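You operate a simulated robot arm through the tools that you are given. There is no shell and no other tool.

You are at the controls of a simulated robot arm. One attempt, no reset.

Task
On lamp three, set dim to half and tap the buttons under zoom, tint and shape.
Fine: Dim first; the buttons in that order, once each; the other faders stay.

The check looks at the end state, three seconds after you hand in, the way a careful person would. Anything else that was tipped, shoved, dropped, spilled or broken makes it a failure.

Robot
A 7-joint arm with a two-finger parallel gripper, fixed in place. Base frame: the origin is at the foot of the arm, x ahead of it, y to its left, z up. Lengths are in mm, angles in degrees, forces in N, time in s.
Its first joint turns from -166.0 to 166.0 degrees. Payload 3.43 kg.
The tool frame sits at the grasp point between the pads (the TCP): z along the fingers, y along the line on which they close. The tips reach 30 mm beyond it. Largest opening 94 mm; finger width 28, thickness 10; the body of the gripper, 50 by 96 mm, starts 55 mm behind the TCP.
Orientation is that of the tool frame in the base frame, as [roll, pitch, yaw] about the fixed x, y, z axes, in that order (R = Rz(yaw) Ry(pitch) Rx(roll)). With the fingers straight down and closing along the base's y, the tool's x points along the base's -x, its y along +y and its z along -z.

Tools
- The arm moves only by the tool servo_tool. Its argument "series" is a list of rows, each a list of 7 numbers: the opening, from 0 (shut) to 1 (fully open), then the shift along the tool's x, y, z in mm, then the turn, a rotation vector about the tool's x, y, z in degrees. In form: [[claw, x, y, z, wx, wy, wz], ...]. A call has 1 to 20 rows; each row shifts and turns the commanded pose from where the row before left it, along the tool's axes as they then stand. Rows are played at 5 a second. More than 50 mm and 8.6 degrees between two rows, or a gripper value outside its range, and nothing of the call is played. A pose out of reach is approached as far as the arm can. The call stops where the force on the tool passes 40 N (or 10 N more than at its start, if that is more) or the arm is blocked; 0.2 s more then pass. Each finger travels about 45 mm/s and halts on what it meets, pressing with about 25 N; the grip force reading is that of the motor and also rises with nothing between the fingers. The clock runs only during rows and for 0.2 s after the last one: add rows that do not move to give the fingers time. The reply holds the time, the measured pose of the TCP, the force on the tool along the base axes, the opening and the grip force, in the units named above and with some noise, with the torque about the TCP (base axes, N m) and any sound that the robot's microphone picked up, and new pictures: "pictures" is both (left out), scene, wrist or none.
- Cameras (640 x 400 px; columns grow to the right, rows downward): "scene" is fixed at [48.1, 497.5, 1397.9]; the picture's right is [-0.12, -0.99, 0.00], its down [-0.67, 0.08, -0.74] and it looks along [0.73, -0.09, -0.67] (base axes); focal length 312 px, centre (320, 200). "wrist" rides on the gripper at [76, 14, -102] in the tool frame; the picture's right is [-0.18, 0.98, 0.00], its down [-0.75, -0.14, -0.64] and it looks along [-0.63, -0.12, 0.77] (tool axes); focal length 243 px, centre (320, 200). There is no depth. A picture from a camera that has moved, and an enlarged one, comes with that camera's place and axes in the base frame and with its lens. The place of the scene camera against the robot may be out by one fixed shift of up to 12 mm in any direction.
- slide_trunk(by): slides the trunk up (or, below 0, down) by that many mm; the arm rides with it, the base frame stays. It gives what a move gives, with no picture.
- inspect(camera, box): a new picture of the part [left, top, right, bottom] of that camera's present view, enlarged. It takes no simulated time.
- finish_job(): hands the job in; it is judged then, once.

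Nothing tells you positions but the pictures and the camera data. Unless the task says otherwise, let go and move clear before handing in.

The tools are called after "Emit:" by a JSON object that holds its "method" and its "body". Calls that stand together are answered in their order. servo_tool: Moves the arm, as the interface text tells. Its arguments: {"type":"object","properties":{"series":{"type":"array"},"pictures":{"type":"string","enum":["both","scene","wrist","none"]}},"required":["series"]} The other tools are called the same way: slide_trunk (by) slides the trunk up or down; inspect (camera, box) takes an enlarged picture of a part of a camera's view; finish_job () hands the job in.

At the start:

```text
time_s: 0.0
ee_pos: [440.6, 323.5, 1033.9]
tcp_rot: [-180.0, 0.1, -179.9]
force: [0.0, -0.3, -0.4]
ft_torque: [0.03, 0.01, 0.01]
width: 94.0
grip_force: 0.1
trunk travel left (down, up): [-375.0, 235.0]
```

scene: 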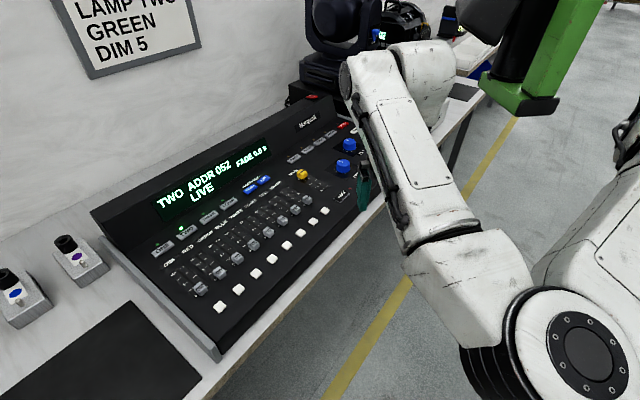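
wrist: 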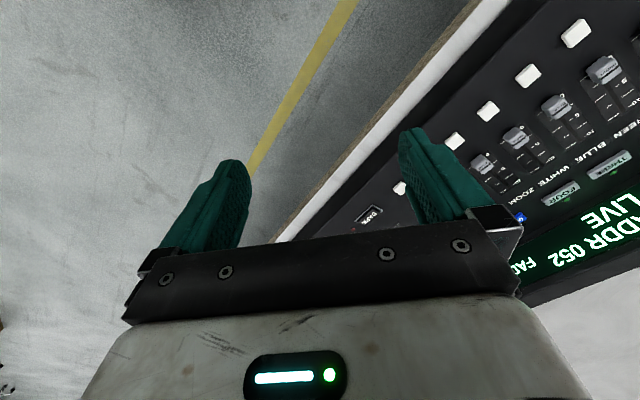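

I see a lighting console on a table with a row of faders and white buttons, and a display reading "TWO ADDR 052 LIVE". I will enlarge several parts to read the labels before moving.

Emit:
{"method": "inspect", "body": {"camera": "scene", "box": [140, 180, 300, 280]}}

Emit:
{"method": "inspect", "body": {"camera": "scene", "box": [220, 100, 380, 200]}}

Emit:
{"method": "inspect", "body": {"camera": "scene", "box": [150, 220, 270, 320]}}

Emit:
{"method": "inspect", "body": {"camera": "scene", "box": [0, 0, 240, 150]}}

Emit:
{"method": "inspect", "body": {"camera": "wrist", "box": [380, 0, 640, 300]}}

Emit:
{"method": "inspect", "body": {"camera": "scene", "box": [0, 220, 120, 320]}}

```text
4.00 times, centred on (220, 230) of scene
camera zoom: at [48.1, 497.5, 1397.9], right [-0.12, -0.99, 0.0], down [-0.67, 0.08, -0.74], along [0.73, -0.09, -0.67], focal length 1249 px, centre (720, 80)
```

zoom: 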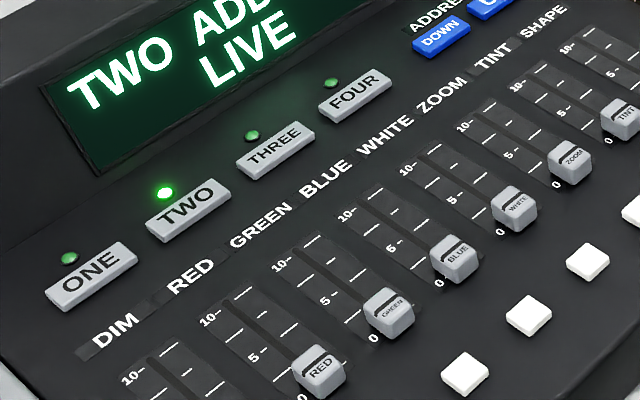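

```text
4.00 times, centred on (300, 150) of scene
camera zoom: at [48.1, 497.5, 1397.9], right [-0.12, -0.99, 0.0], down [-0.67, 0.08, -0.74], along [0.73, -0.09, -0.67], focal length 1249 px, centre (400, 400)
```

zoom: 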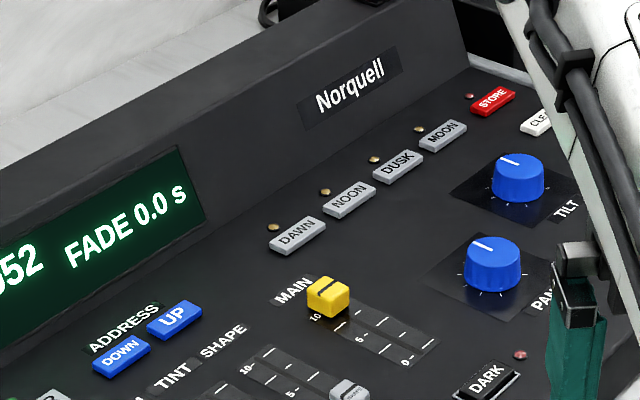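

```text
4.00 times, centred on (210, 270) of scene
camera zoom: at [48.1, 497.5, 1397.9], right [-0.12, -0.99, 0.0], down [-0.67, 0.08, -0.74], along [0.73, -0.09, -0.67], focal length 1249 px, centre (760, -80)
```

zoom: 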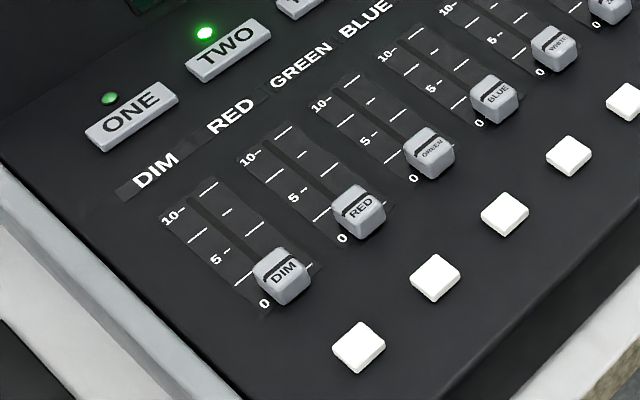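

```text
2.67 times, centred on (120, 75) of scene
camera zoom: at [48.1, 497.5, 1397.9], right [-0.12, -0.99, 0.0], down [-0.67, 0.08, -0.74], along [0.73, -0.09, -0.67], focal length 833 px, centre (853, 533)
```

zoom: 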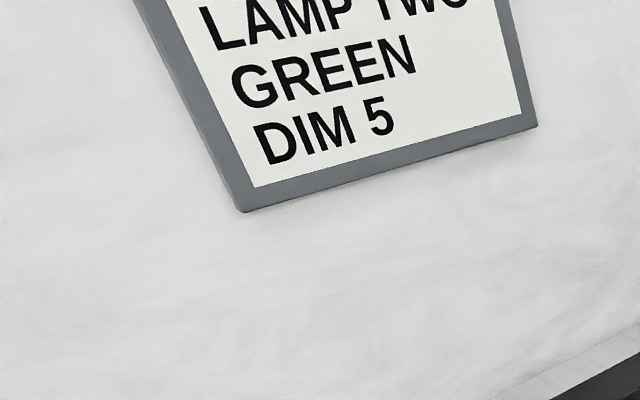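

```text
1.33 times, centred on (510, 150) of wrist
camera zoom: at [364.0, 337.6, 1136.1], right [0.18, 0.98, 0.0], down [0.75, -0.14, 0.64], along [0.63, -0.12, -0.77], focal length 324 px, centre (67, 267)
```

zoom: 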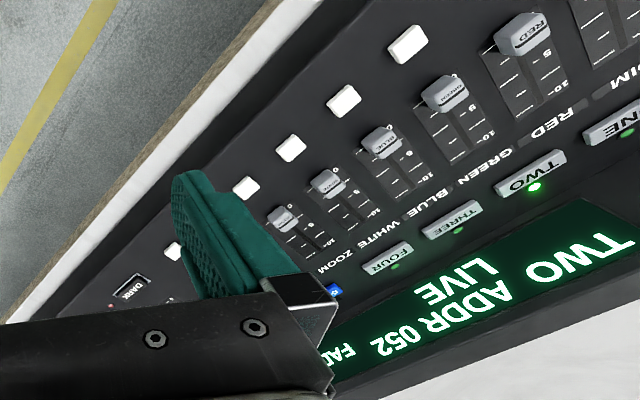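

```text
4.00 times, centred on (60, 270) of scene
camera zoom: at [48.1, 497.5, 1397.9], right [-0.12, -0.99, 0.0], down [-0.67, 0.08, -0.74], along [0.73, -0.09, -0.67], focal length 1249 px, centre (1360, -80)
```

zoom: 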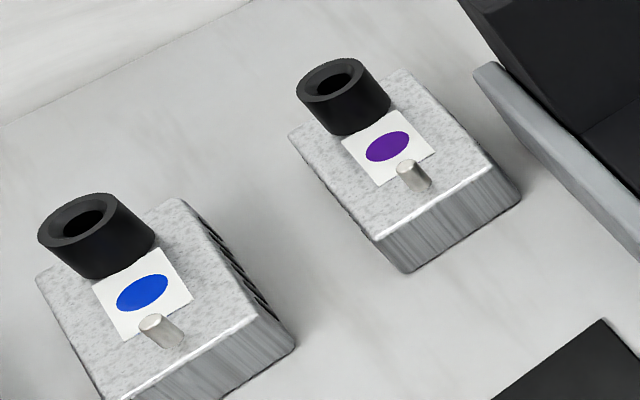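

The lamp select buttons are ONE, TWO (lit), THREE and FOUR. The faders run DIM, RED, GREEN, BLUE, WHITE, ZOOM, TINT, SHAPE, with a white button under each, and the console is turned about 45° to my base. Next I check the area around the arm, then turn the gripper to line up with the console from a safe height.

Emit:
{"method": "inspect", "body": {"camera": "scene", "box": [280, 0, 640, 225]}}

Emit:
{"method": "servo_tool", "body": {"series": [[1, 0, 0, 0, 0, 0, -7.667], [1, 0, 0, 0, 0, 0, -7.667], [1, 0, 0, 0, 0, 0, -7.667], [1, 0, 0, 0, 0, 0, -7.667], [1, 0, 0, 0, 0, 0, -7.667], [1, 0, 0, 0, 0, 0, -7.665], [1, 0, 0, 0, 0, 0, 0]]}}

```text
1.78 times, centred on (460, 112) of scene
camera zoom: at [48.1, 497.5, 1397.9], right [-0.12, -0.99, 0.0], down [-0.67, 0.08, -0.74], along [0.73, -0.09, -0.67], focal length 555 px, centre (71, 356)
```

zoom: 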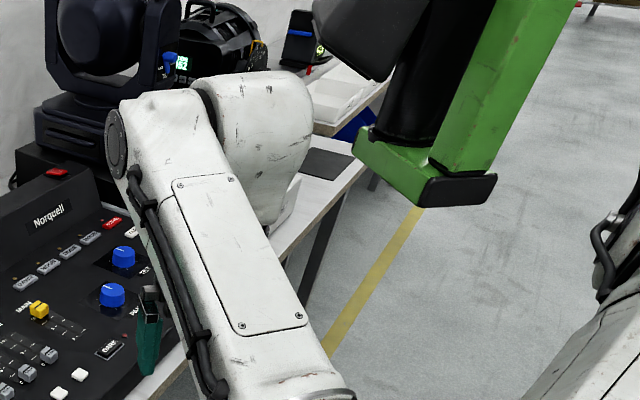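

```text
time_s: 1.6
ee_pos: [440.0, 324.1, 1033.5]
tcp_rot: [-180.0, 0.0, -133.9]
force: [-0.3, 0.9, -0.3]
ft_torque: [-0.02, 0.02, 0.01]
width: 94.0
grip_force: 0.1
trunk travel left (down, up): [-375.0, 235.0]
camera wrist: at [377.3, 278.4, 1136.3], right [-0.58, 0.81, 0.0], down [0.62, 0.45, 0.64], along [0.52, 0.37, -0.77], focal length 243 px, centre (320, 200)
```

scene: 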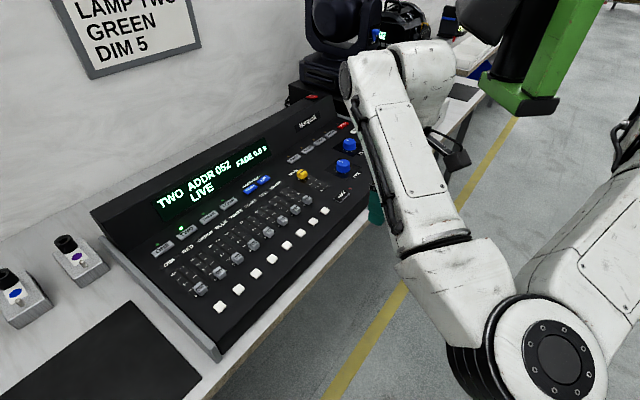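
wrist: 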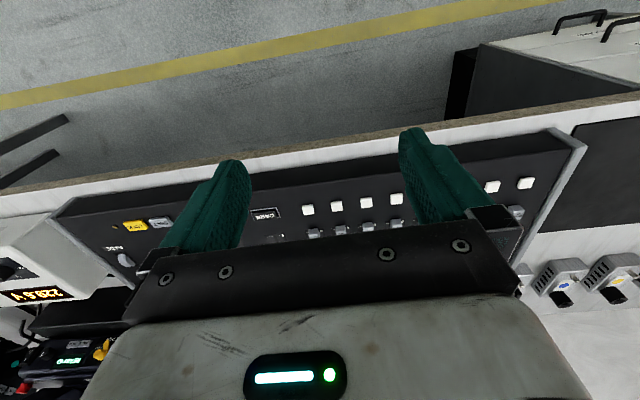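

The console row runs at very close to −45° in the base frame and the button tops are near z ≈ 835. I'll close the fingers and move over the front-middle of the console, staying high, to get a good close view.

Emit:
{"method": "servo_tool", "body": {"series": [[0.0, -35.3, 31.4, 6.8, 0, 0, 0], [0.0, -35.3, 31.4, 6.8, 0, 0, 0], [0.0, -35.3, 31.4, 6.8, 0, 0, 0], [0.0, -35.3, 31.4, 6.8, 0, 0, 0], [0.0, -35.3, 31.4, 6.8, 0, 0, 1.1], [0.0, 0, 0, 0, 0, 0, 0]]}}

```text
time_s: 3.0
ee_pos: [450.7, 561.3, 999.4]
tcp_rot: [-180.0, 0.0, -135.2]
force: [0.9, 0.1, -0.3]
ft_torque: [-0.01, -0.01, -0.01]
width: 0.0
grip_force: 24.9
trunk travel left (down, up): [-375.0, 235.0]
camera wrist: at [386.6, 516.7, 1102.9], right [-0.56, 0.83, 0.0], down [0.63, 0.43, 0.64], along [0.53, 0.36, -0.77], focal length 243 px, centre (320, 200)
```

scene: 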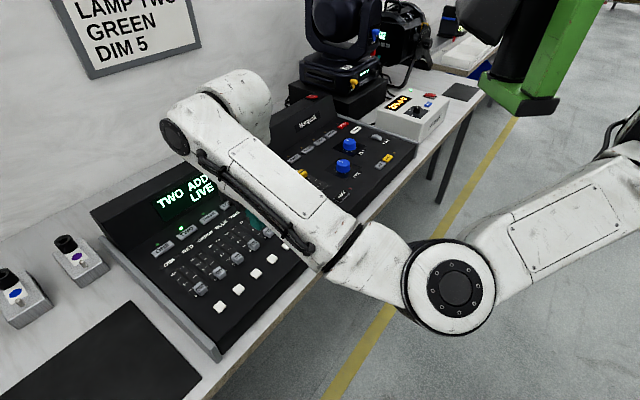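
wrist: 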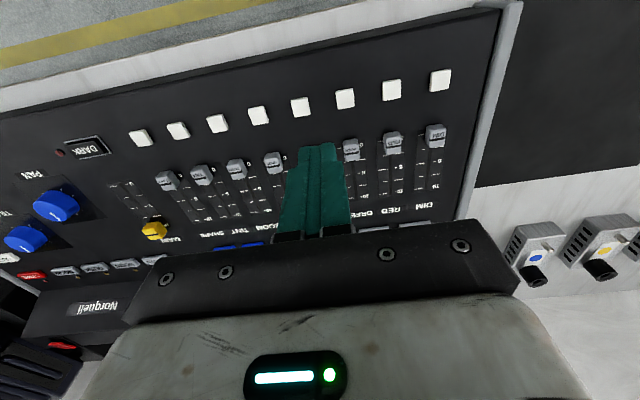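

Now all eight white buttons and most fader caps are visible from the wrist. I'll enlarge this view to measure positions.

Emit:
{"method": "inspect", "body": {"camera": "wrist", "box": [120, 50, 300, 240]}}

Emit:
{"method": "inspect", "body": {"camera": "wrist", "box": [320, 50, 480, 240]}}

Emit:
{"method": "inspect", "body": {"camera": "scene", "box": [100, 160, 260, 320]}}

```text
2.11 times, centred on (210, 145) of wrist
camera zoom: at [386.6, 516.7, 1102.9], right [-0.56, 0.83, 0.0], down [0.63, 0.43, 0.64], along [0.53, 0.36, -0.77], focal length 511 px, centre (552, 316)
```

zoom: 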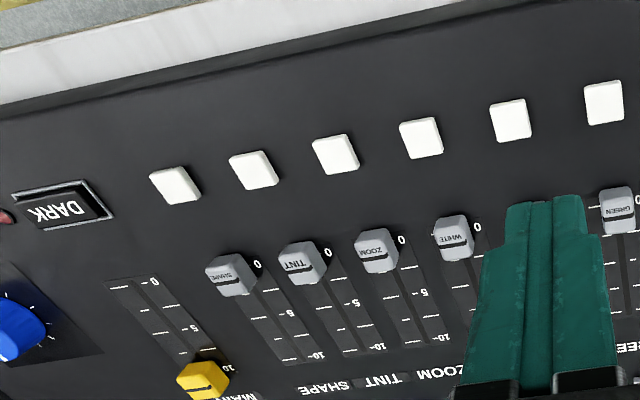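

```text
2.11 times, centred on (400, 145) of wrist
camera zoom: at [386.6, 516.7, 1102.9], right [-0.56, 0.83, 0.0], down [0.63, 0.43, 0.64], along [0.53, 0.36, -0.77], focal length 511 px, centre (152, 316)
```

zoom: 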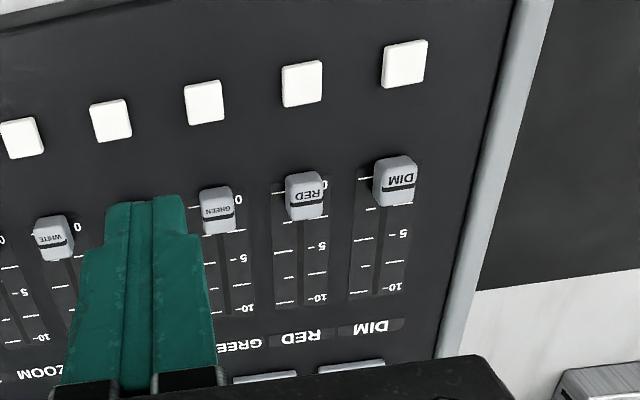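

```text
2.50 times, centred on (180, 240) of scene
camera zoom: at [48.1, 497.5, 1397.9], right [-0.12, -0.99, 0.0], down [-0.67, 0.08, -0.74], along [0.73, -0.09, -0.67], focal length 781 px, centre (670, 100)
```

zoom: 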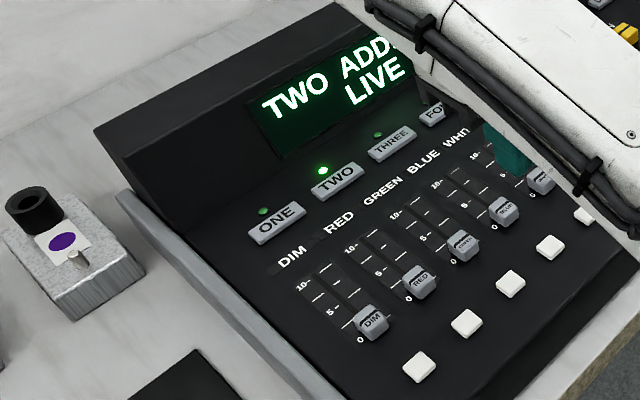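

Triangulating the wrist views puts the white-button row from DIM (372, 649) to SHAPE (604, 417), spaced about 47 mm, tops at z ≈ 845. The THREE select button is near (613, 703). I'll move to hover above THREE with the fingers shut.

Emit:
{"method": "servo_tool", "body": {"series": [[0.0, -43, -2.76, 9.9, 0, 0, 0], [0.0, -43, -2.76, 9.9, 0, 0, 0], [0.0, -43, -2.76, 9.9, 0, 0, 0], [0.0, -43, -2.76, 9.9, 0, 0, 0], [0.0, -43, -2.76, 9.9, 0, 0, -0.2], [0.0, 0, 0, 0, 0, 0, 0]]}}

```text
time_s: 4.6
ee_pos: [576.8, 648.0, 915.1]
tcp_rot: [-178.6, -2.0, -134.0]
force: [0.4, 1.4, 0.3]
ft_torque: [0.0, 0.01, 0.0]
width: 0.0
grip_force: 24.7
out of reach, approached as far as the arm can: row 4, 5
trunk travel left (down, up): [-375.0, 235.0]
stopped in row 6: the arm was blocked; the commanded pose is now the measured one
camera wrist: at [514.2, 607.8, 1018.6], right [-0.58, 0.81, -0.03], down [0.63, 0.47, 0.62], along [0.52, 0.34, -0.79], focal length 243 px, centre (320, 200)
```

scene: 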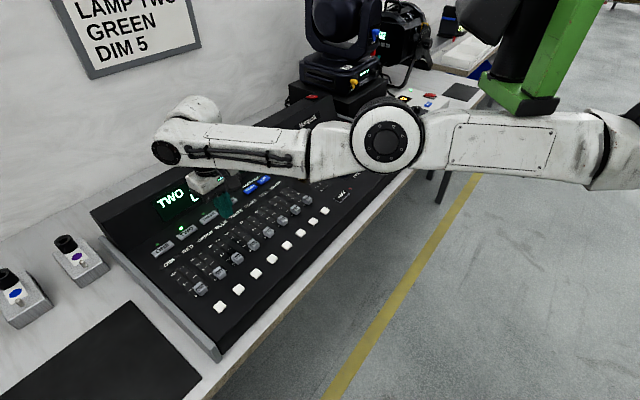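
wrist: 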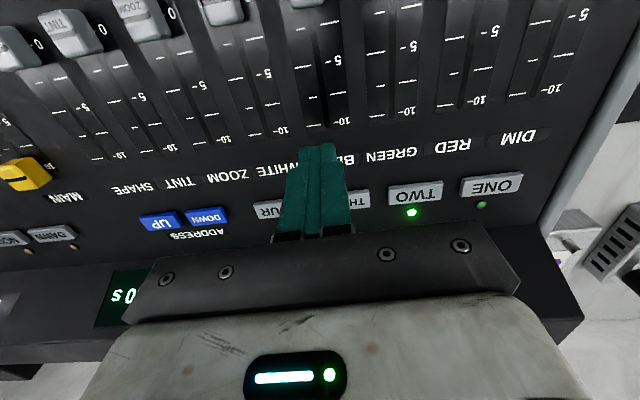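

The arm ran out of reach at about 870 mm from the base axis with the trunk this high, and nothing was touched. I'll enlarge this view to locate THREE, then back off upward so the trunk can be lowered.

Emit:
{"method": "inspect", "body": {"camera": "wrist", "box": [240, 120, 540, 260]}}

Emit:
{"method": "inspect", "body": {"camera": "wrist", "box": [340, 0, 640, 160]}}

Emit:
{"method": "inspect", "body": {"camera": "scene", "box": [140, 90, 340, 240]}}

Emit:
{"method": "servo_tool", "body": {"series": [[0.0, 0, 0, -40, -1.4, -2.0, 1.0], [0.0, 30, 0, -38, 0, 0, 0], [0.0, 30, 0, -38, 0, 0, 0], [0.0, 30, 0, -38, 0, 0, 0], [0.0, 30, 0, -38, 0, 0, 0], [0.0, 30, 0, -38, 0, 0, 0], [0.0, 30, 0, -38, 0, 0, 0], [0.0, 0, 0, 0, 0, 0, 0]]}}

```text
2.13 times, centred on (390, 190) of wrist
camera zoom: at [514.2, 607.8, 1018.6], right [-0.58, 0.81, -0.03], down [0.63, 0.47, 0.62], along [0.52, 0.34, -0.79], focal length 518 px, centre (171, 221)
```

zoom: 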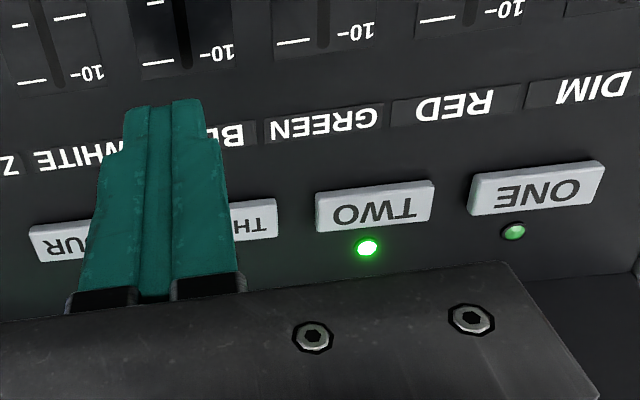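

```text
2.13 times, centred on (490, 80) of wrist
camera zoom: at [514.2, 607.8, 1018.6], right [-0.58, 0.81, -0.03], down [0.63, 0.47, 0.62], along [0.52, 0.34, -0.79], focal length 518 px, centre (-43, 456)
```

zoom: 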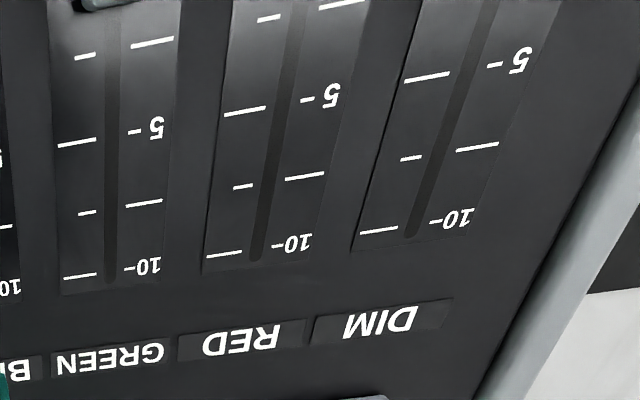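

```text
2.67 times, centred on (240, 165) of scene
camera zoom: at [48.1, 497.5, 1397.9], right [-0.12, -0.99, 0.0], down [-0.67, 0.08, -0.74], along [0.73, -0.09, -0.67], focal length 833 px, centre (533, 293)
```

zoom: 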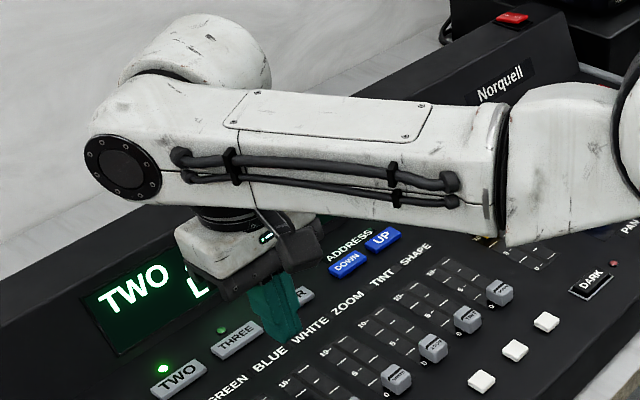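

```text
time_s: 6.4
ee_pos: [448.4, 524.7, 1183.0]
tcp_rot: [179.8, 0.2, -135.0]
force: [0.2, -0.2, -0.2]
ft_torque: [0.02, -0.05, 0.0]
width: 0.0
grip_force: 25.0
trunk travel left (down, up): [-375.0, 235.0]
camera wrist: at [384.3, 479.0, 1285.4], right [-0.56, 0.83, 0.0], down [0.63, 0.43, 0.64], along [0.53, 0.37, -0.77], focal length 243 px, centre (320, 200)
```

scene: 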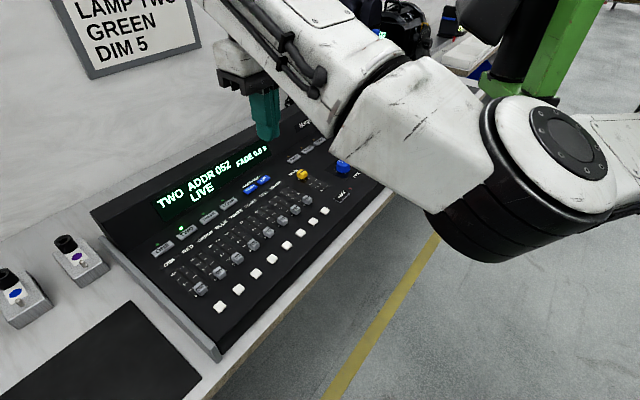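
wrist: 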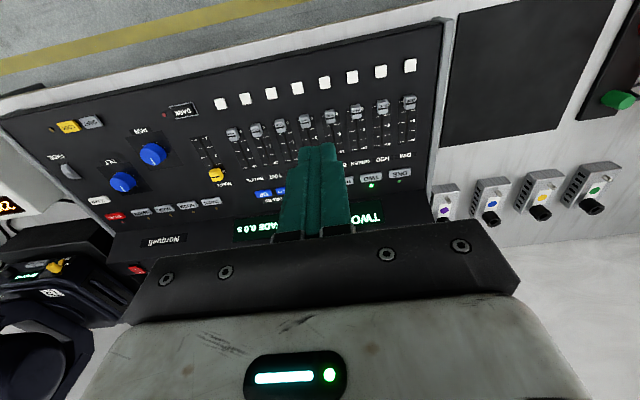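

The fader scale is clear: 10, 7.5, 5, 2.5, 0 along the slot, with 5 in the middle. The arm is well clear above the console, so I'll lower the trunk to gain horizontal reach.

Emit:
{"method": "slide_trunk", "body": {"by": -200}}

```text
time_s: 8.6
ee_pos: [448.1, 523.9, 982.5]
tcp_rot: [179.8, 0.2, -134.9]
force: [-0.7, -0.1, 0.2]
ft_torque: [-0.01, -0.04, 0.01]
width: 0.0
grip_force: 25.2
trunk travel left (down, up): [-175.0, 435.0]
```

Emit:
{"method": "servo_tool", "body": {"series": [[0.0, -40.1, 1.0, 7.5, 0, 0, 0], [0.0, -40.1, 1.0, 7.5, 0, 0, 0], [0.0, -40.1, 1.0, 7.5, 0, 0, 0], [0.0, -40.1, 1.0, 7.5, 0, 0, 0], [0.0, -40.1, 1.0, 7.5, 0, 0, 0], [0.0, -40.1, 1.0, 7.5, 0, 0, 0], [0.0, 0, 0, 0, 0, 0, 0]]}}

```text
time_s: 9.6
ee_pos: [386.0, 680.9, 959.3]
tcp_rot: [178.1, 1.7, -122.1]
force: [0.2, 0.4, -1.1]
ft_torque: [-0.01, -0.02, 0.03]
width: 0.0
grip_force: 24.7
out of reach, approached as far as the arm can: row 5
trunk travel left (down, up): [-175.0, 435.0]
stopped in row 5: the arm was blocked; the commanded pose is now the measured one
camera wrist: at [335.3, 619.4, 1059.3], right [-0.74, 0.68, 0.04], down [0.53, 0.54, 0.66], along [0.42, 0.5, -0.75], focal length 243 px, centre (320, 200)
```

scene: 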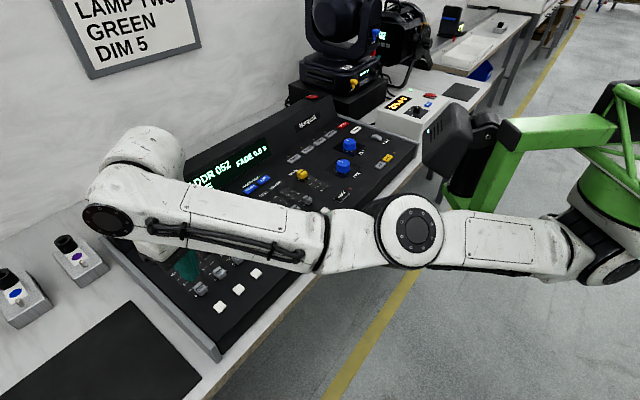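
wrist: 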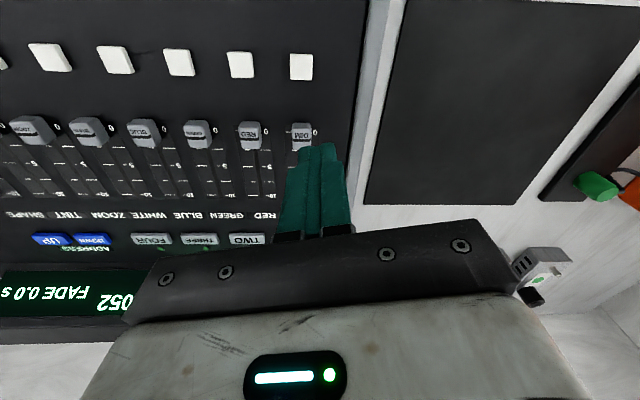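

The arm ran up against a limit and drifted left with a twisted yaw. It is still about 80 mm above the console, with no contact force. I'll look closely at the arm's configuration and the console before moving again.

Emit:
{"method": "inspect", "body": {"camera": "scene", "box": [320, 80, 640, 300]}}

Emit:
{"method": "inspect", "body": {"camera": "scene", "box": [60, 100, 340, 320]}}

Emit:
{"method": "inspect", "body": {"camera": "wrist", "box": [160, 20, 420, 260]}}

```text
1.82 times, centred on (480, 190) of scene
camera zoom: at [48.1, 497.5, 1397.9], right [-0.12, -0.99, 0.0], down [-0.67, 0.08, -0.74], along [0.73, -0.09, -0.67], focal length 568 px, centre (29, 218)
```

zoom: 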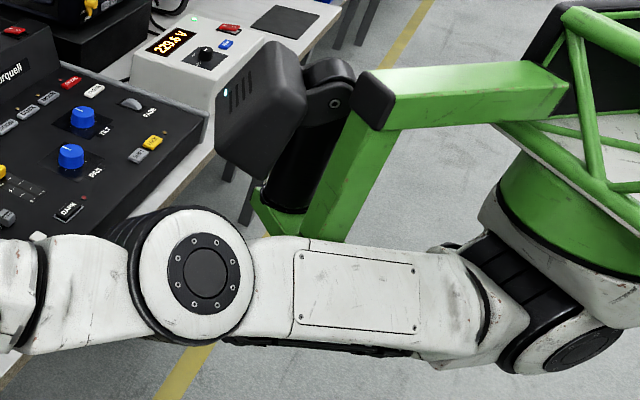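

```text
1.82 times, centred on (200, 210) of scene
camera zoom: at [48.1, 497.5, 1397.9], right [-0.12, -0.99, 0.0], down [-0.67, 0.08, -0.74], along [0.73, -0.09, -0.67], focal length 568 px, centre (538, 182)
```

zoom: 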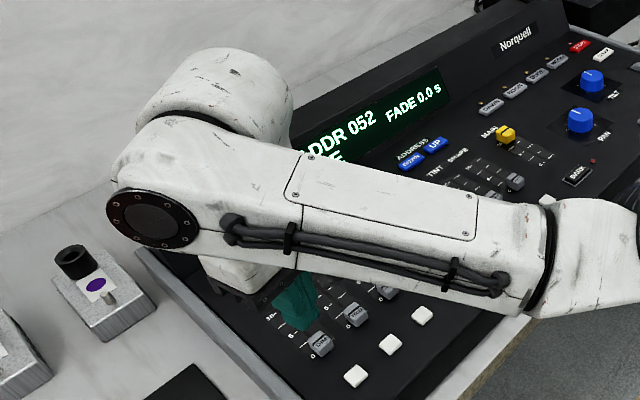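

```text
1.67 times, centred on (290, 140) of wrist
camera zoom: at [335.3, 619.4, 1059.3], right [-0.74, 0.68, 0.04], down [0.53, 0.54, 0.66], along [0.42, 0.5, -0.75], focal length 404 px, centre (370, 300)
```

zoom: 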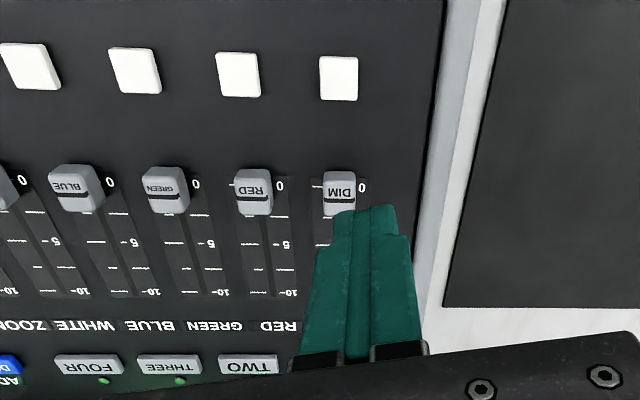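

The picture suggests that the arm's shoulder sits well ahead of the base axis and that the arm is stretched straight. I'll first back out to the earlier safe pose, restore the orientation, and see how the shoulder moves.

Emit:
{"method": "servo_tool", "body": {"series": [[0.0, 25, -34, -6, 0, 0, 0], [0.0, 25, -34, -6, 0, 0, 0], [0.0, 25, -34, -6, 0, 0, 0], [0.0, 25, -34, -6, 0, 0, 0], [0.0, 0, 0, 0, 1.0, 0.9, 6.4], [0.0, 0, 0, 0, 0.9, 0.8, 6.5], [0.0, 0, 0, 0, 0, 0, 0]]}}

```text
time_s: 11.2
ee_pos: [447.3, 523.0, 974.3]
tcp_rot: [179.9, -0.4, -134.7]
force: [0.6, -0.1, -0.5]
ft_torque: [0.02, 0.02, 0.02]
width: 0.0
grip_force: 25.2
trunk travel left (down, up): [-175.0, 435.0]
camera wrist: at [384.6, 478.9, 1077.3], right [-0.57, 0.82, 0.0], down [0.63, 0.44, 0.64], along [0.52, 0.36, -0.77], focal length 243 px, centre (320, 200)
```

scene: 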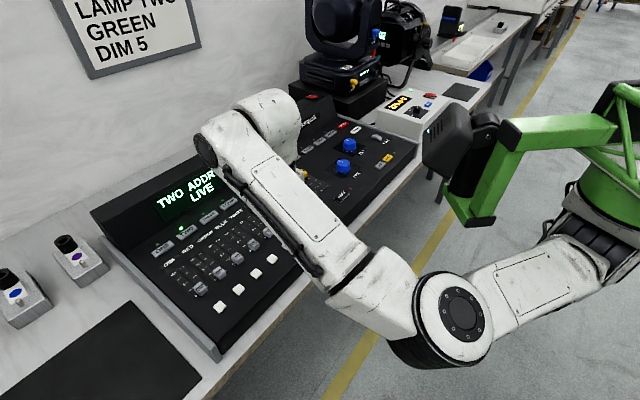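
wrist: 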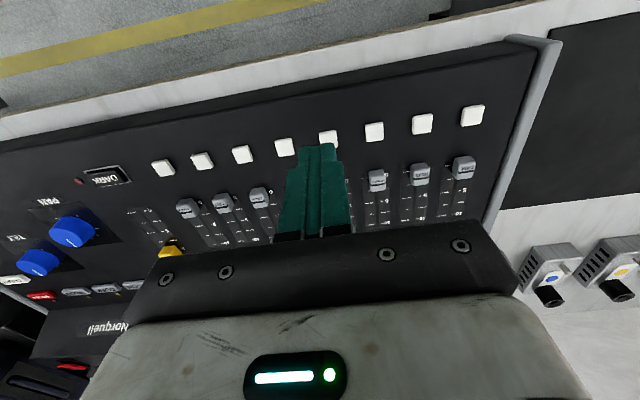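

The shoulder stays put near (250, 40), so THREE is about 50 mm too far for a vertical tool. Tilting the fingers outward by 30°, with the gripper leaning back toward the operator side, should give enough reach, so I'll tilt here first.

Emit:
{"method": "servo_tool", "body": {"series": [[0.0, 0, 0, 0, 0, -7.5, 0], [0.0, 0, 0, 0, 0, -7.5, 0], [0.0, 0, 0, 0, 0, -7.5, 0], [0.0, 0, 0, 0, 0, -7.5, 0], [0.0, 0, 0, 0, 0, 0, 0]]}}

```text
time_s: 12.4
ee_pos: [447.6, 523.1, 975.6]
tcp_rot: [179.9, 29.8, -134.7]
force: [0.1, -0.5, -0.2]
ft_torque: [0.01, -0.01, 0.0]
width: 0.0
grip_force: 25.6
trunk travel left (down, up): [-175.0, 435.0]
camera wrist: at [355.8, 449.7, 1026.6], right [-0.59, 0.8, 0.09], down [0.34, 0.14, 0.93], along [0.74, 0.58, -0.35], focal length 243 px, centre (320, 200)
```

scene: 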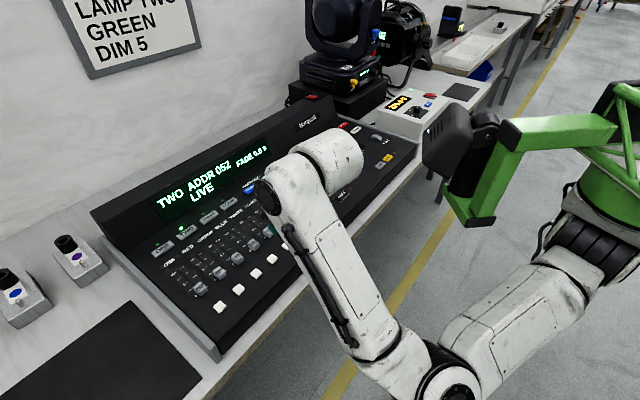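
wrist: 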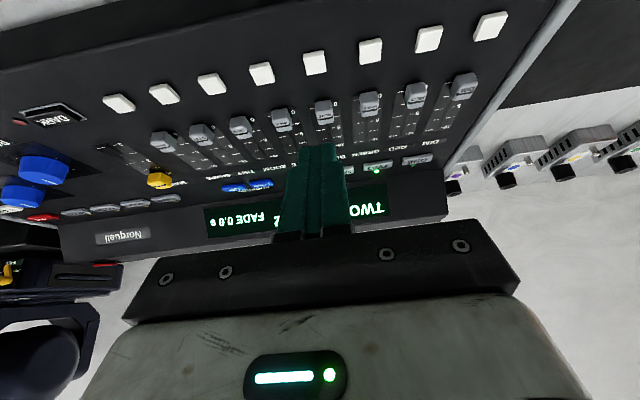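

Emit:
{"method": "servo_tool", "body": {"series": [[0.0, -32.1, 0.9, 24.2, 0, 0, 0], [0.0, -32.1, 0.9, 24.2, 0, 0, 0], [0.0, -32.1, 0.9, 24.2, 0, 0, 0], [0.0, -32.1, 0.9, 24.2, 0, 0, 0], [0.0, 0, 0, 0, 0, 0, 0]]}}

```text
time_s: 13.6
ee_pos: [557.0, 640.6, 954.5]
tcp_rot: [179.9, 29.7, -134.7]
force: [0.1, -0.5, 0.7]
ft_torque: [0.02, 0.0, -0.01]
width: 0.0
grip_force: 24.7
trunk travel left (down, up): [-175.0, 435.0]
camera wrist: at [465.7, 567.4, 1005.6], right [-0.59, 0.81, 0.09], down [0.34, 0.14, 0.93], along [0.74, 0.58, -0.35], focal length 243 px, centre (320, 200)
```

scene: 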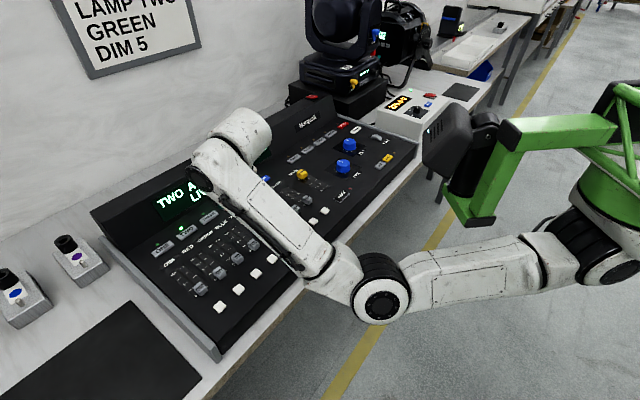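
wrist: 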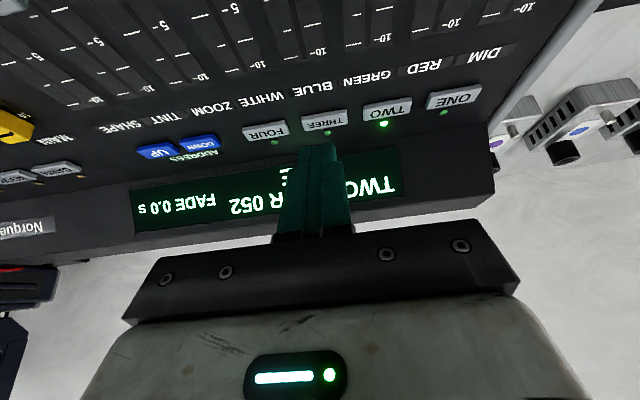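

With the tilt, THREE is now plainly visible just past the fingertips. I'll enlarge it to fix its position.

Emit:
{"method": "inspect", "body": {"camera": "wrist", "box": [220, 60, 500, 235]}}

Emit:
{"method": "inspect", "body": {"camera": "scene", "box": [140, 120, 300, 240]}}

```text
2.29 times, centred on (360, 148) of wrist
camera zoom: at [465.7, 567.4, 1005.6], right [-0.59, 0.81, 0.09], down [0.34, 0.14, 0.93], along [0.74, 0.58, -0.35], focal length 555 px, centre (229, 320)
```

zoom: 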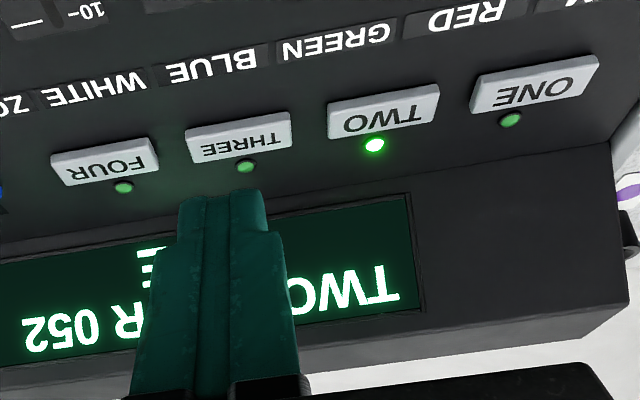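

```text
3.33 times, centred on (220, 180) of scene
camera zoom: at [48.1, 497.5, 1397.9], right [-0.12, -0.99, 0.0], down [-0.67, 0.08, -0.74], along [0.73, -0.09, -0.67], focal length 1041 px, centre (653, 267)
```

zoom: 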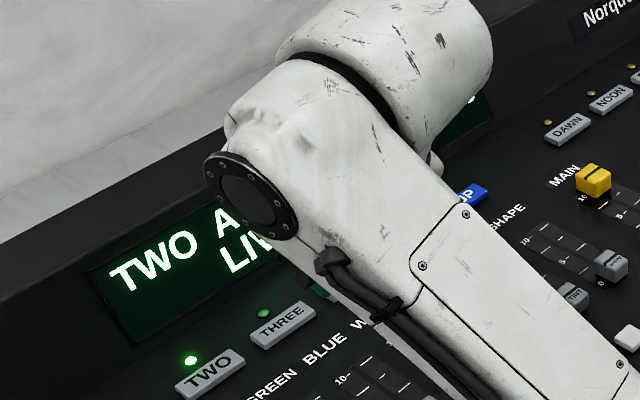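

Emit:
{"method": "servo_tool", "body": {"series": [[0.0, -12.4, 0.3, 28.7, 0, 0, 0], [0.0, -12.4, 0.3, 28.7, 0, 0, 0], [0.0, -12.4, 0.2, 28.7, 0, 0, 0], [0.0, 0, 0, 0, 0, 0, 0]]}}

Emit:
{"method": "inspect", "body": {"camera": "wrist", "box": [220, 60, 500, 235]}}

Emit:
{"method": "inspect", "body": {"camera": "scene", "box": [120, 120, 280, 240]}}

```text
time_s: 14.6
ee_pos: [609.3, 692.2, 897.4]
tcp_rot: [179.8, 29.7, -134.8]
force: [0.8, 0.1, -0.3]
ft_torque: [0.03, -0.03, 0.01]
width: 0.0
grip_force: 24.7
trunk travel left (down, up): [-175.0, 435.0]
camera wrist: at [516.5, 619.4, 949.2], right [-0.59, 0.81, 0.09], down [0.34, 0.14, 0.93], along [0.74, 0.58, -0.35], focal length 243 px, centre (320, 200)
```

scene: 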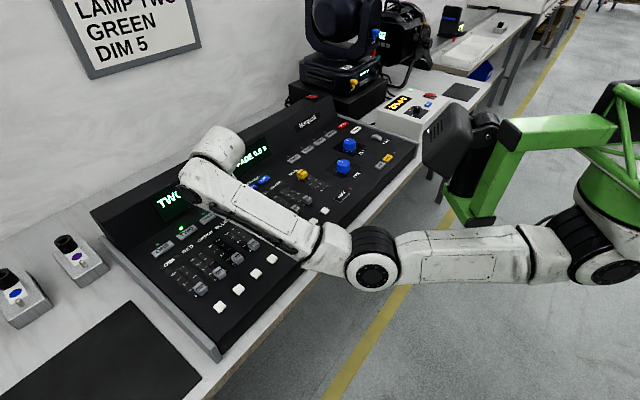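
wrist: 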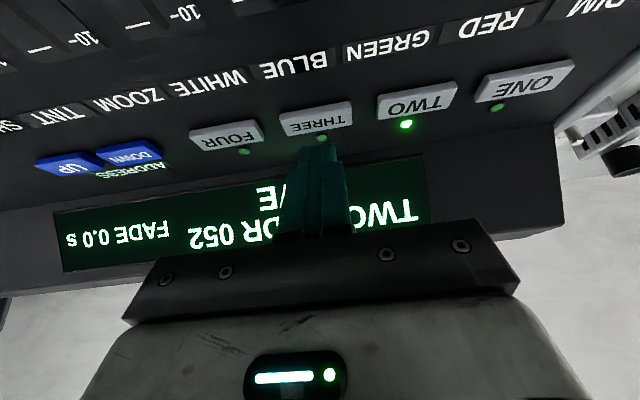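

```text
2.29 times, centred on (360, 148) of wrist
camera zoom: at [516.5, 619.4, 949.2], right [-0.59, 0.81, 0.09], down [0.34, 0.14, 0.93], along [0.74, 0.58, -0.35], focal length 555 px, centre (229, 320)
```

zoom: 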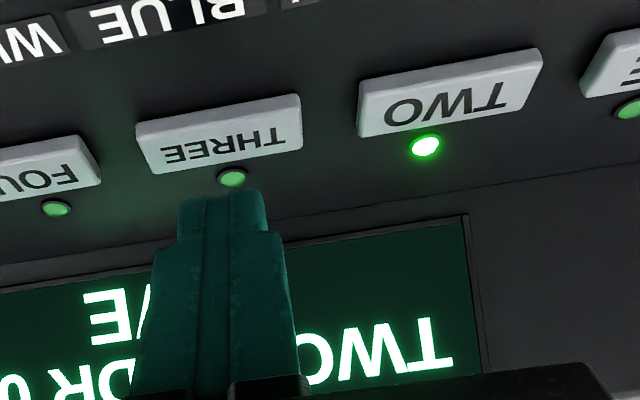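

```text
3.33 times, centred on (200, 180) of scene
camera zoom: at [48.1, 497.5, 1397.9], right [-0.12, -0.99, 0.0], down [-0.67, 0.08, -0.74], along [0.73, -0.09, -0.67], focal length 1041 px, centre (720, 267)
```

zoom: 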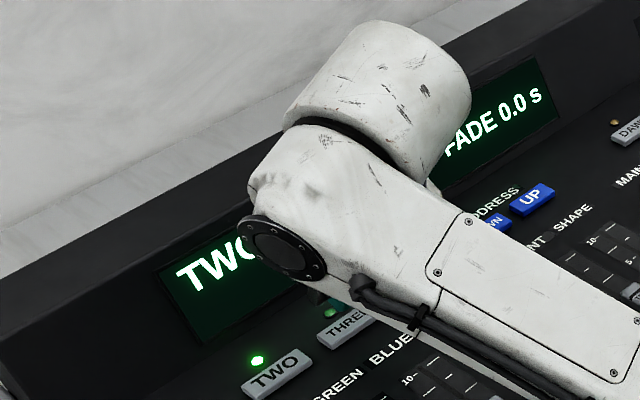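

The fingertip edge is about 20 mm above THREE, laterally centred on it. I'll descend in small vertical steps while watching the image and force.

Emit:
{"method": "servo_tool", "body": {"series": [[0.0, 1.98, 0, 3.47, 0, 0, 0], [0.0, 1.98, 0, 3.47, 0, 0, 0], [0.0, 0, 0, 0, 0, 0, 0]], "pictures": "wrist"}}

Emit:
{"method": "inspect", "body": {"camera": "wrist", "box": [220, 60, 500, 235]}}

```text
time_s: 15.4
ee_pos: [609.9, 693.8, 890.6]
tcp_rot: [179.9, 29.6, -134.7]
force: [0.1, 0.7, 0.7]
ft_torque: [0.01, -0.01, -0.02]
width: 0.1
grip_force: 25.1
trunk travel left (down, up): [-175.0, 435.0]
camera wrist: at [517.3, 619.2, 941.5], right [-0.59, 0.81, 0.09], down [0.34, 0.14, 0.93], along [0.74, 0.58, -0.35], focal length 243 px, centre (320, 200)
```

wrist: 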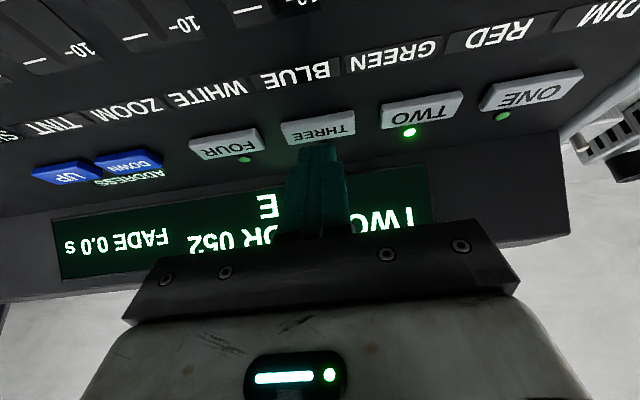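

```text
2.29 times, centred on (360, 148) of wrist
camera zoom: at [517.3, 619.2, 941.5], right [-0.59, 0.81, 0.09], down [0.34, 0.14, 0.93], along [0.74, 0.58, -0.35], focal length 555 px, centre (229, 320)
```

zoom: 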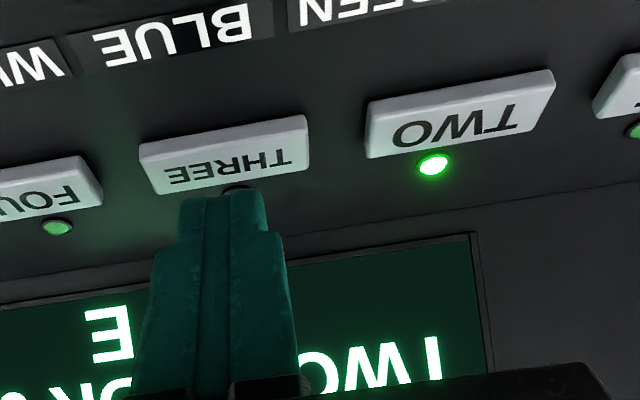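

Emit:
{"method": "servo_tool", "body": {"series": [[0.0, 1.49, 0, 2.6, 0, 0, 0], [0.0, 1.49, 0, 2.6, 0, 0, 0], [0.0, 0.99, 0, 1.74, 0, 0, 0], [0.0, 0, 0, 0, 0, 0, 0]], "pictures": "wrist"}}

Emit:
{"method": "inspect", "body": {"camera": "wrist", "box": [220, 60, 500, 235]}}

```text
time_s: 16.4
ee_pos: [610.4, 693.3, 882.3]
tcp_rot: [179.9, 29.7, -134.8]
force: [0.2, -1.1, -0.2]
ft_torque: [-0.01, 0.0, -0.04]
width: 0.1
grip_force: 24.8
trunk travel left (down, up): [-175.0, 435.0]
camera wrist: at [517.6, 619.8, 933.7], right [-0.59, 0.81, 0.09], down [0.34, 0.14, 0.93], along [0.74, 0.58, -0.35], focal length 243 px, centre (320, 200)
```

wrist: 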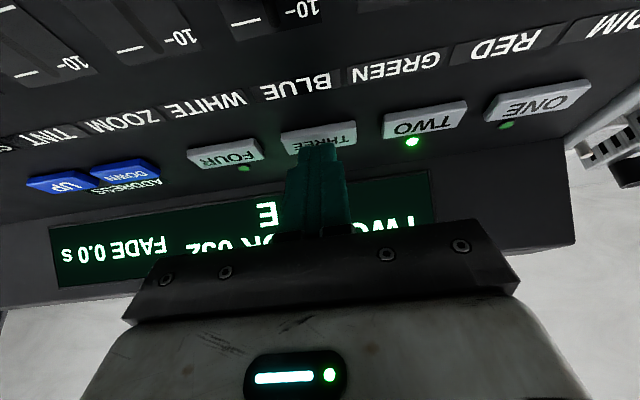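

```text
2.29 times, centred on (360, 148) of wrist
camera zoom: at [517.6, 619.8, 933.7], right [-0.59, 0.81, 0.09], down [0.34, 0.14, 0.93], along [0.74, 0.58, -0.35], focal length 555 px, centre (229, 320)
```

zoom: 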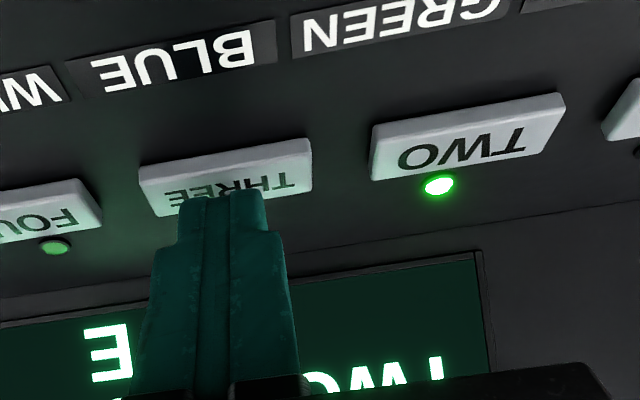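

Emit:
{"method": "servo_tool", "body": {"series": [[0.0, 0.5, 0, 0.87, 0, 0, 0], [0.0, 0.5, 0, 0.87, 0, 0, 0], [0.0, 0.5, 0, 0.87, 0, 0, 0], [0.0, 0, 0, 0, 0, 0, 0]], "pictures": "wrist"}}

Emit:
{"method": "inspect", "body": {"camera": "wrist", "box": [220, 60, 500, 235]}}

```text
time_s: 17.4
ee_pos: [609.3, 692.9, 881.5]
tcp_rot: [179.9, 29.6, -134.8]
force: [-0.3, 0.4, 0.6]
ft_torque: [0.01, -0.01, 0.04]
width: 0.0
grip_force: 24.7
trunk travel left (down, up): [-175.0, 435.0]
camera wrist: at [518.1, 619.7, 930.9], right [-0.59, 0.81, 0.09], down [0.34, 0.14, 0.93], along [0.74, 0.58, -0.35], focal length 243 px, centre (320, 200)
```

wrist: 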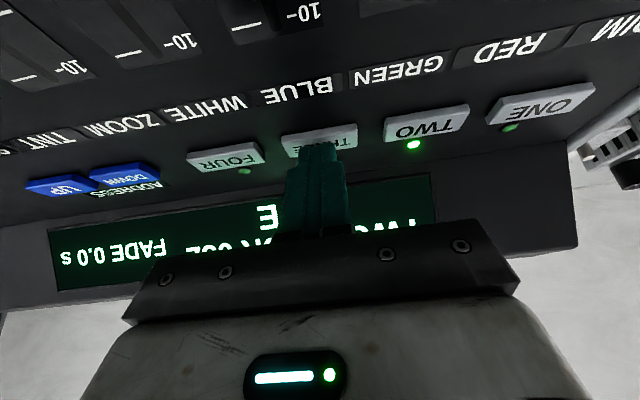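

```text
2.29 times, centred on (360, 148) of wrist
camera zoom: at [518.1, 619.7, 930.9], right [-0.59, 0.81, 0.09], down [0.34, 0.14, 0.93], along [0.74, 0.58, -0.35], focal length 555 px, centre (229, 320)
```

zoom: 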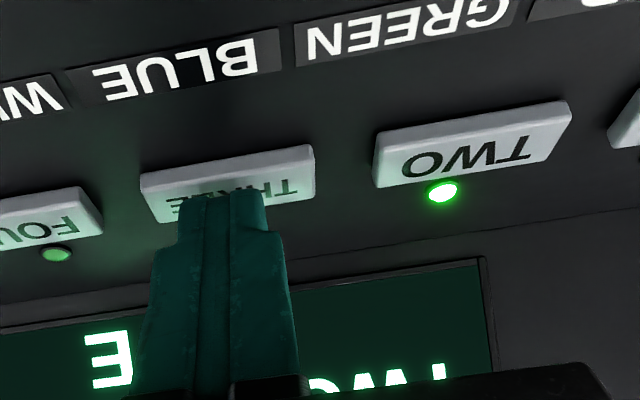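

Emit:
{"method": "servo_tool", "body": {"series": [[0.0, 0.5, 0, 0.87, 0, 0, 0], [0.0, 0.5, 0, 0.87, 0, 0, 0], [0.0, 0, 0, 0, 0, 0, 0]], "pictures": "wrist"}}

Emit:
{"method": "inspect", "body": {"camera": "wrist", "box": [220, 60, 500, 235]}}

```text
time_s: 18.2
ee_pos: [609.8, 693.9, 877.9]
tcp_rot: [179.9, 29.7, -134.8]
force: [0.3, -0.4, 1.6]
ft_torque: [-0.01, -0.04, 0.04]
width: 0.0
grip_force: 24.9
trunk travel left (down, up): [-175.0, 435.0]
heard: click
camera wrist: at [518.0, 620.0, 929.0], right [-0.59, 0.81, 0.09], down [0.34, 0.14, 0.93], along [0.74, 0.58, -0.35], focal length 243 px, centre (320, 200)
```

wrist: 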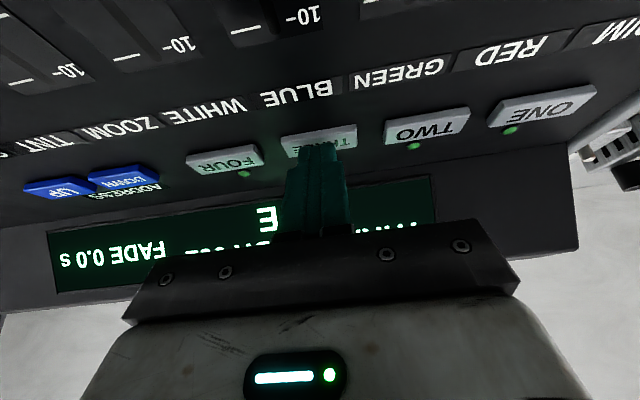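

```text
2.29 times, centred on (360, 148) of wrist
camera zoom: at [518.0, 620.0, 929.0], right [-0.59, 0.81, 0.09], down [0.34, 0.14, 0.93], along [0.74, 0.58, -0.35], focal length 555 px, centre (229, 320)
```

zoom: 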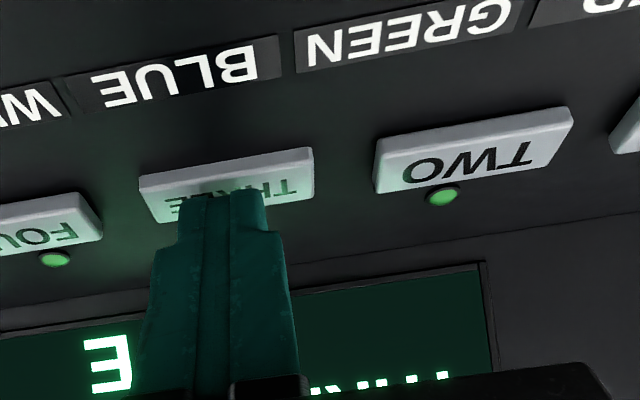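

A click was heard, TWO's LED went out and the display's first word changed, so THREE looks selected. I'll lift straight up and verify.

Emit:
{"method": "servo_tool", "body": {"series": [[0.0, -5, 0, -8.7, 0, 0, 0], [0.0, -15, 0, -26, 0, 0, 0], [0.0, -15, 0, -26, 0, 0, 0], [0.0, 0, 0, 0, 0, 0, 0]]}}

Emit:
{"method": "inspect", "body": {"camera": "wrist", "box": [120, 60, 480, 260]}}

Emit:
{"method": "inspect", "body": {"camera": "scene", "box": [120, 120, 280, 240]}}

```text
time_s: 19.2
ee_pos: [609.1, 693.8, 948.9]
tcp_rot: [179.8, 29.7, -134.9]
force: [-0.1, -1.1, 0.1]
ft_torque: [-0.03, -0.01, -0.03]
width: 0.1
grip_force: 25.1
trunk travel left (down, up): [-175.0, 435.0]
camera wrist: at [517.1, 619.3, 999.0], right [-0.59, 0.81, 0.09], down [0.34, 0.14, 0.93], along [0.74, 0.58, -0.35], focal length 243 px, centre (320, 200)
```

scene: 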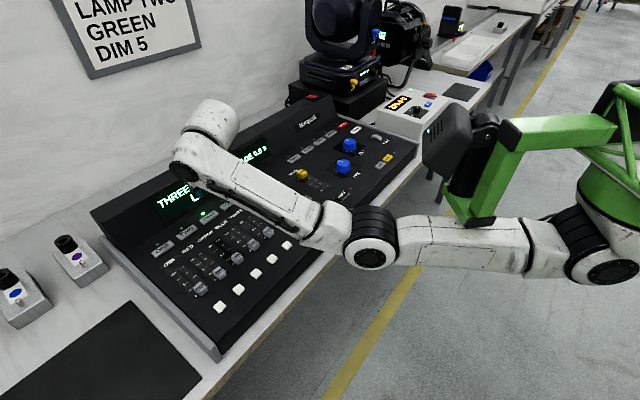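
wrist: 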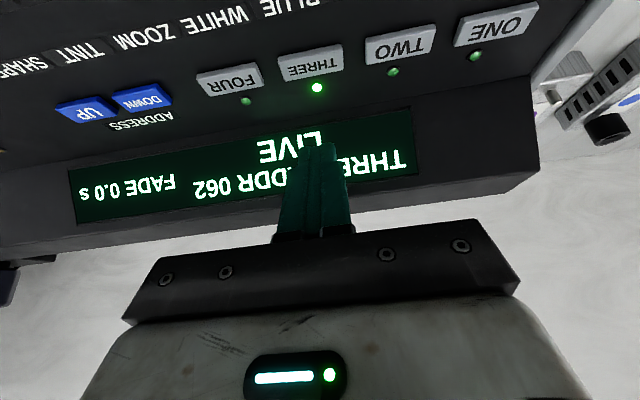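

```text
1.78 times, centred on (300, 160) of wrist
camera zoom: at [517.1, 619.3, 999.0], right [-0.59, 0.81, 0.09], down [0.34, 0.14, 0.93], along [0.74, 0.58, -0.35], focal length 431 px, centre (356, 271)
```

zoom: 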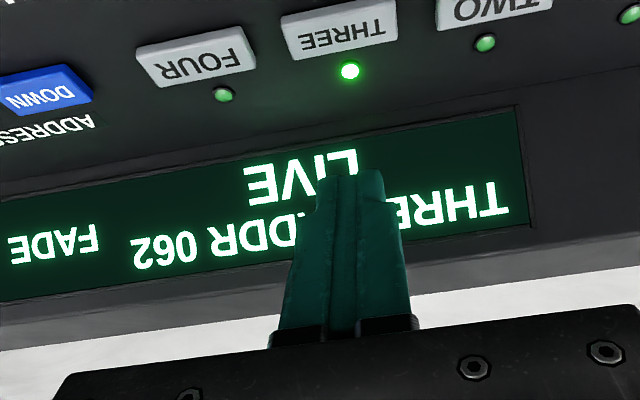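

```text
3.33 times, centred on (200, 180) of scene
camera zoom: at [48.1, 497.5, 1397.9], right [-0.12, -0.99, 0.0], down [-0.67, 0.08, -0.74], along [0.73, -0.09, -0.67], focal length 1041 px, centre (720, 267)
```

zoom: 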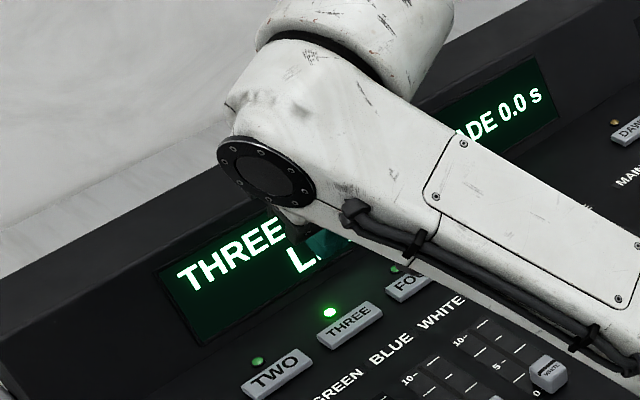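

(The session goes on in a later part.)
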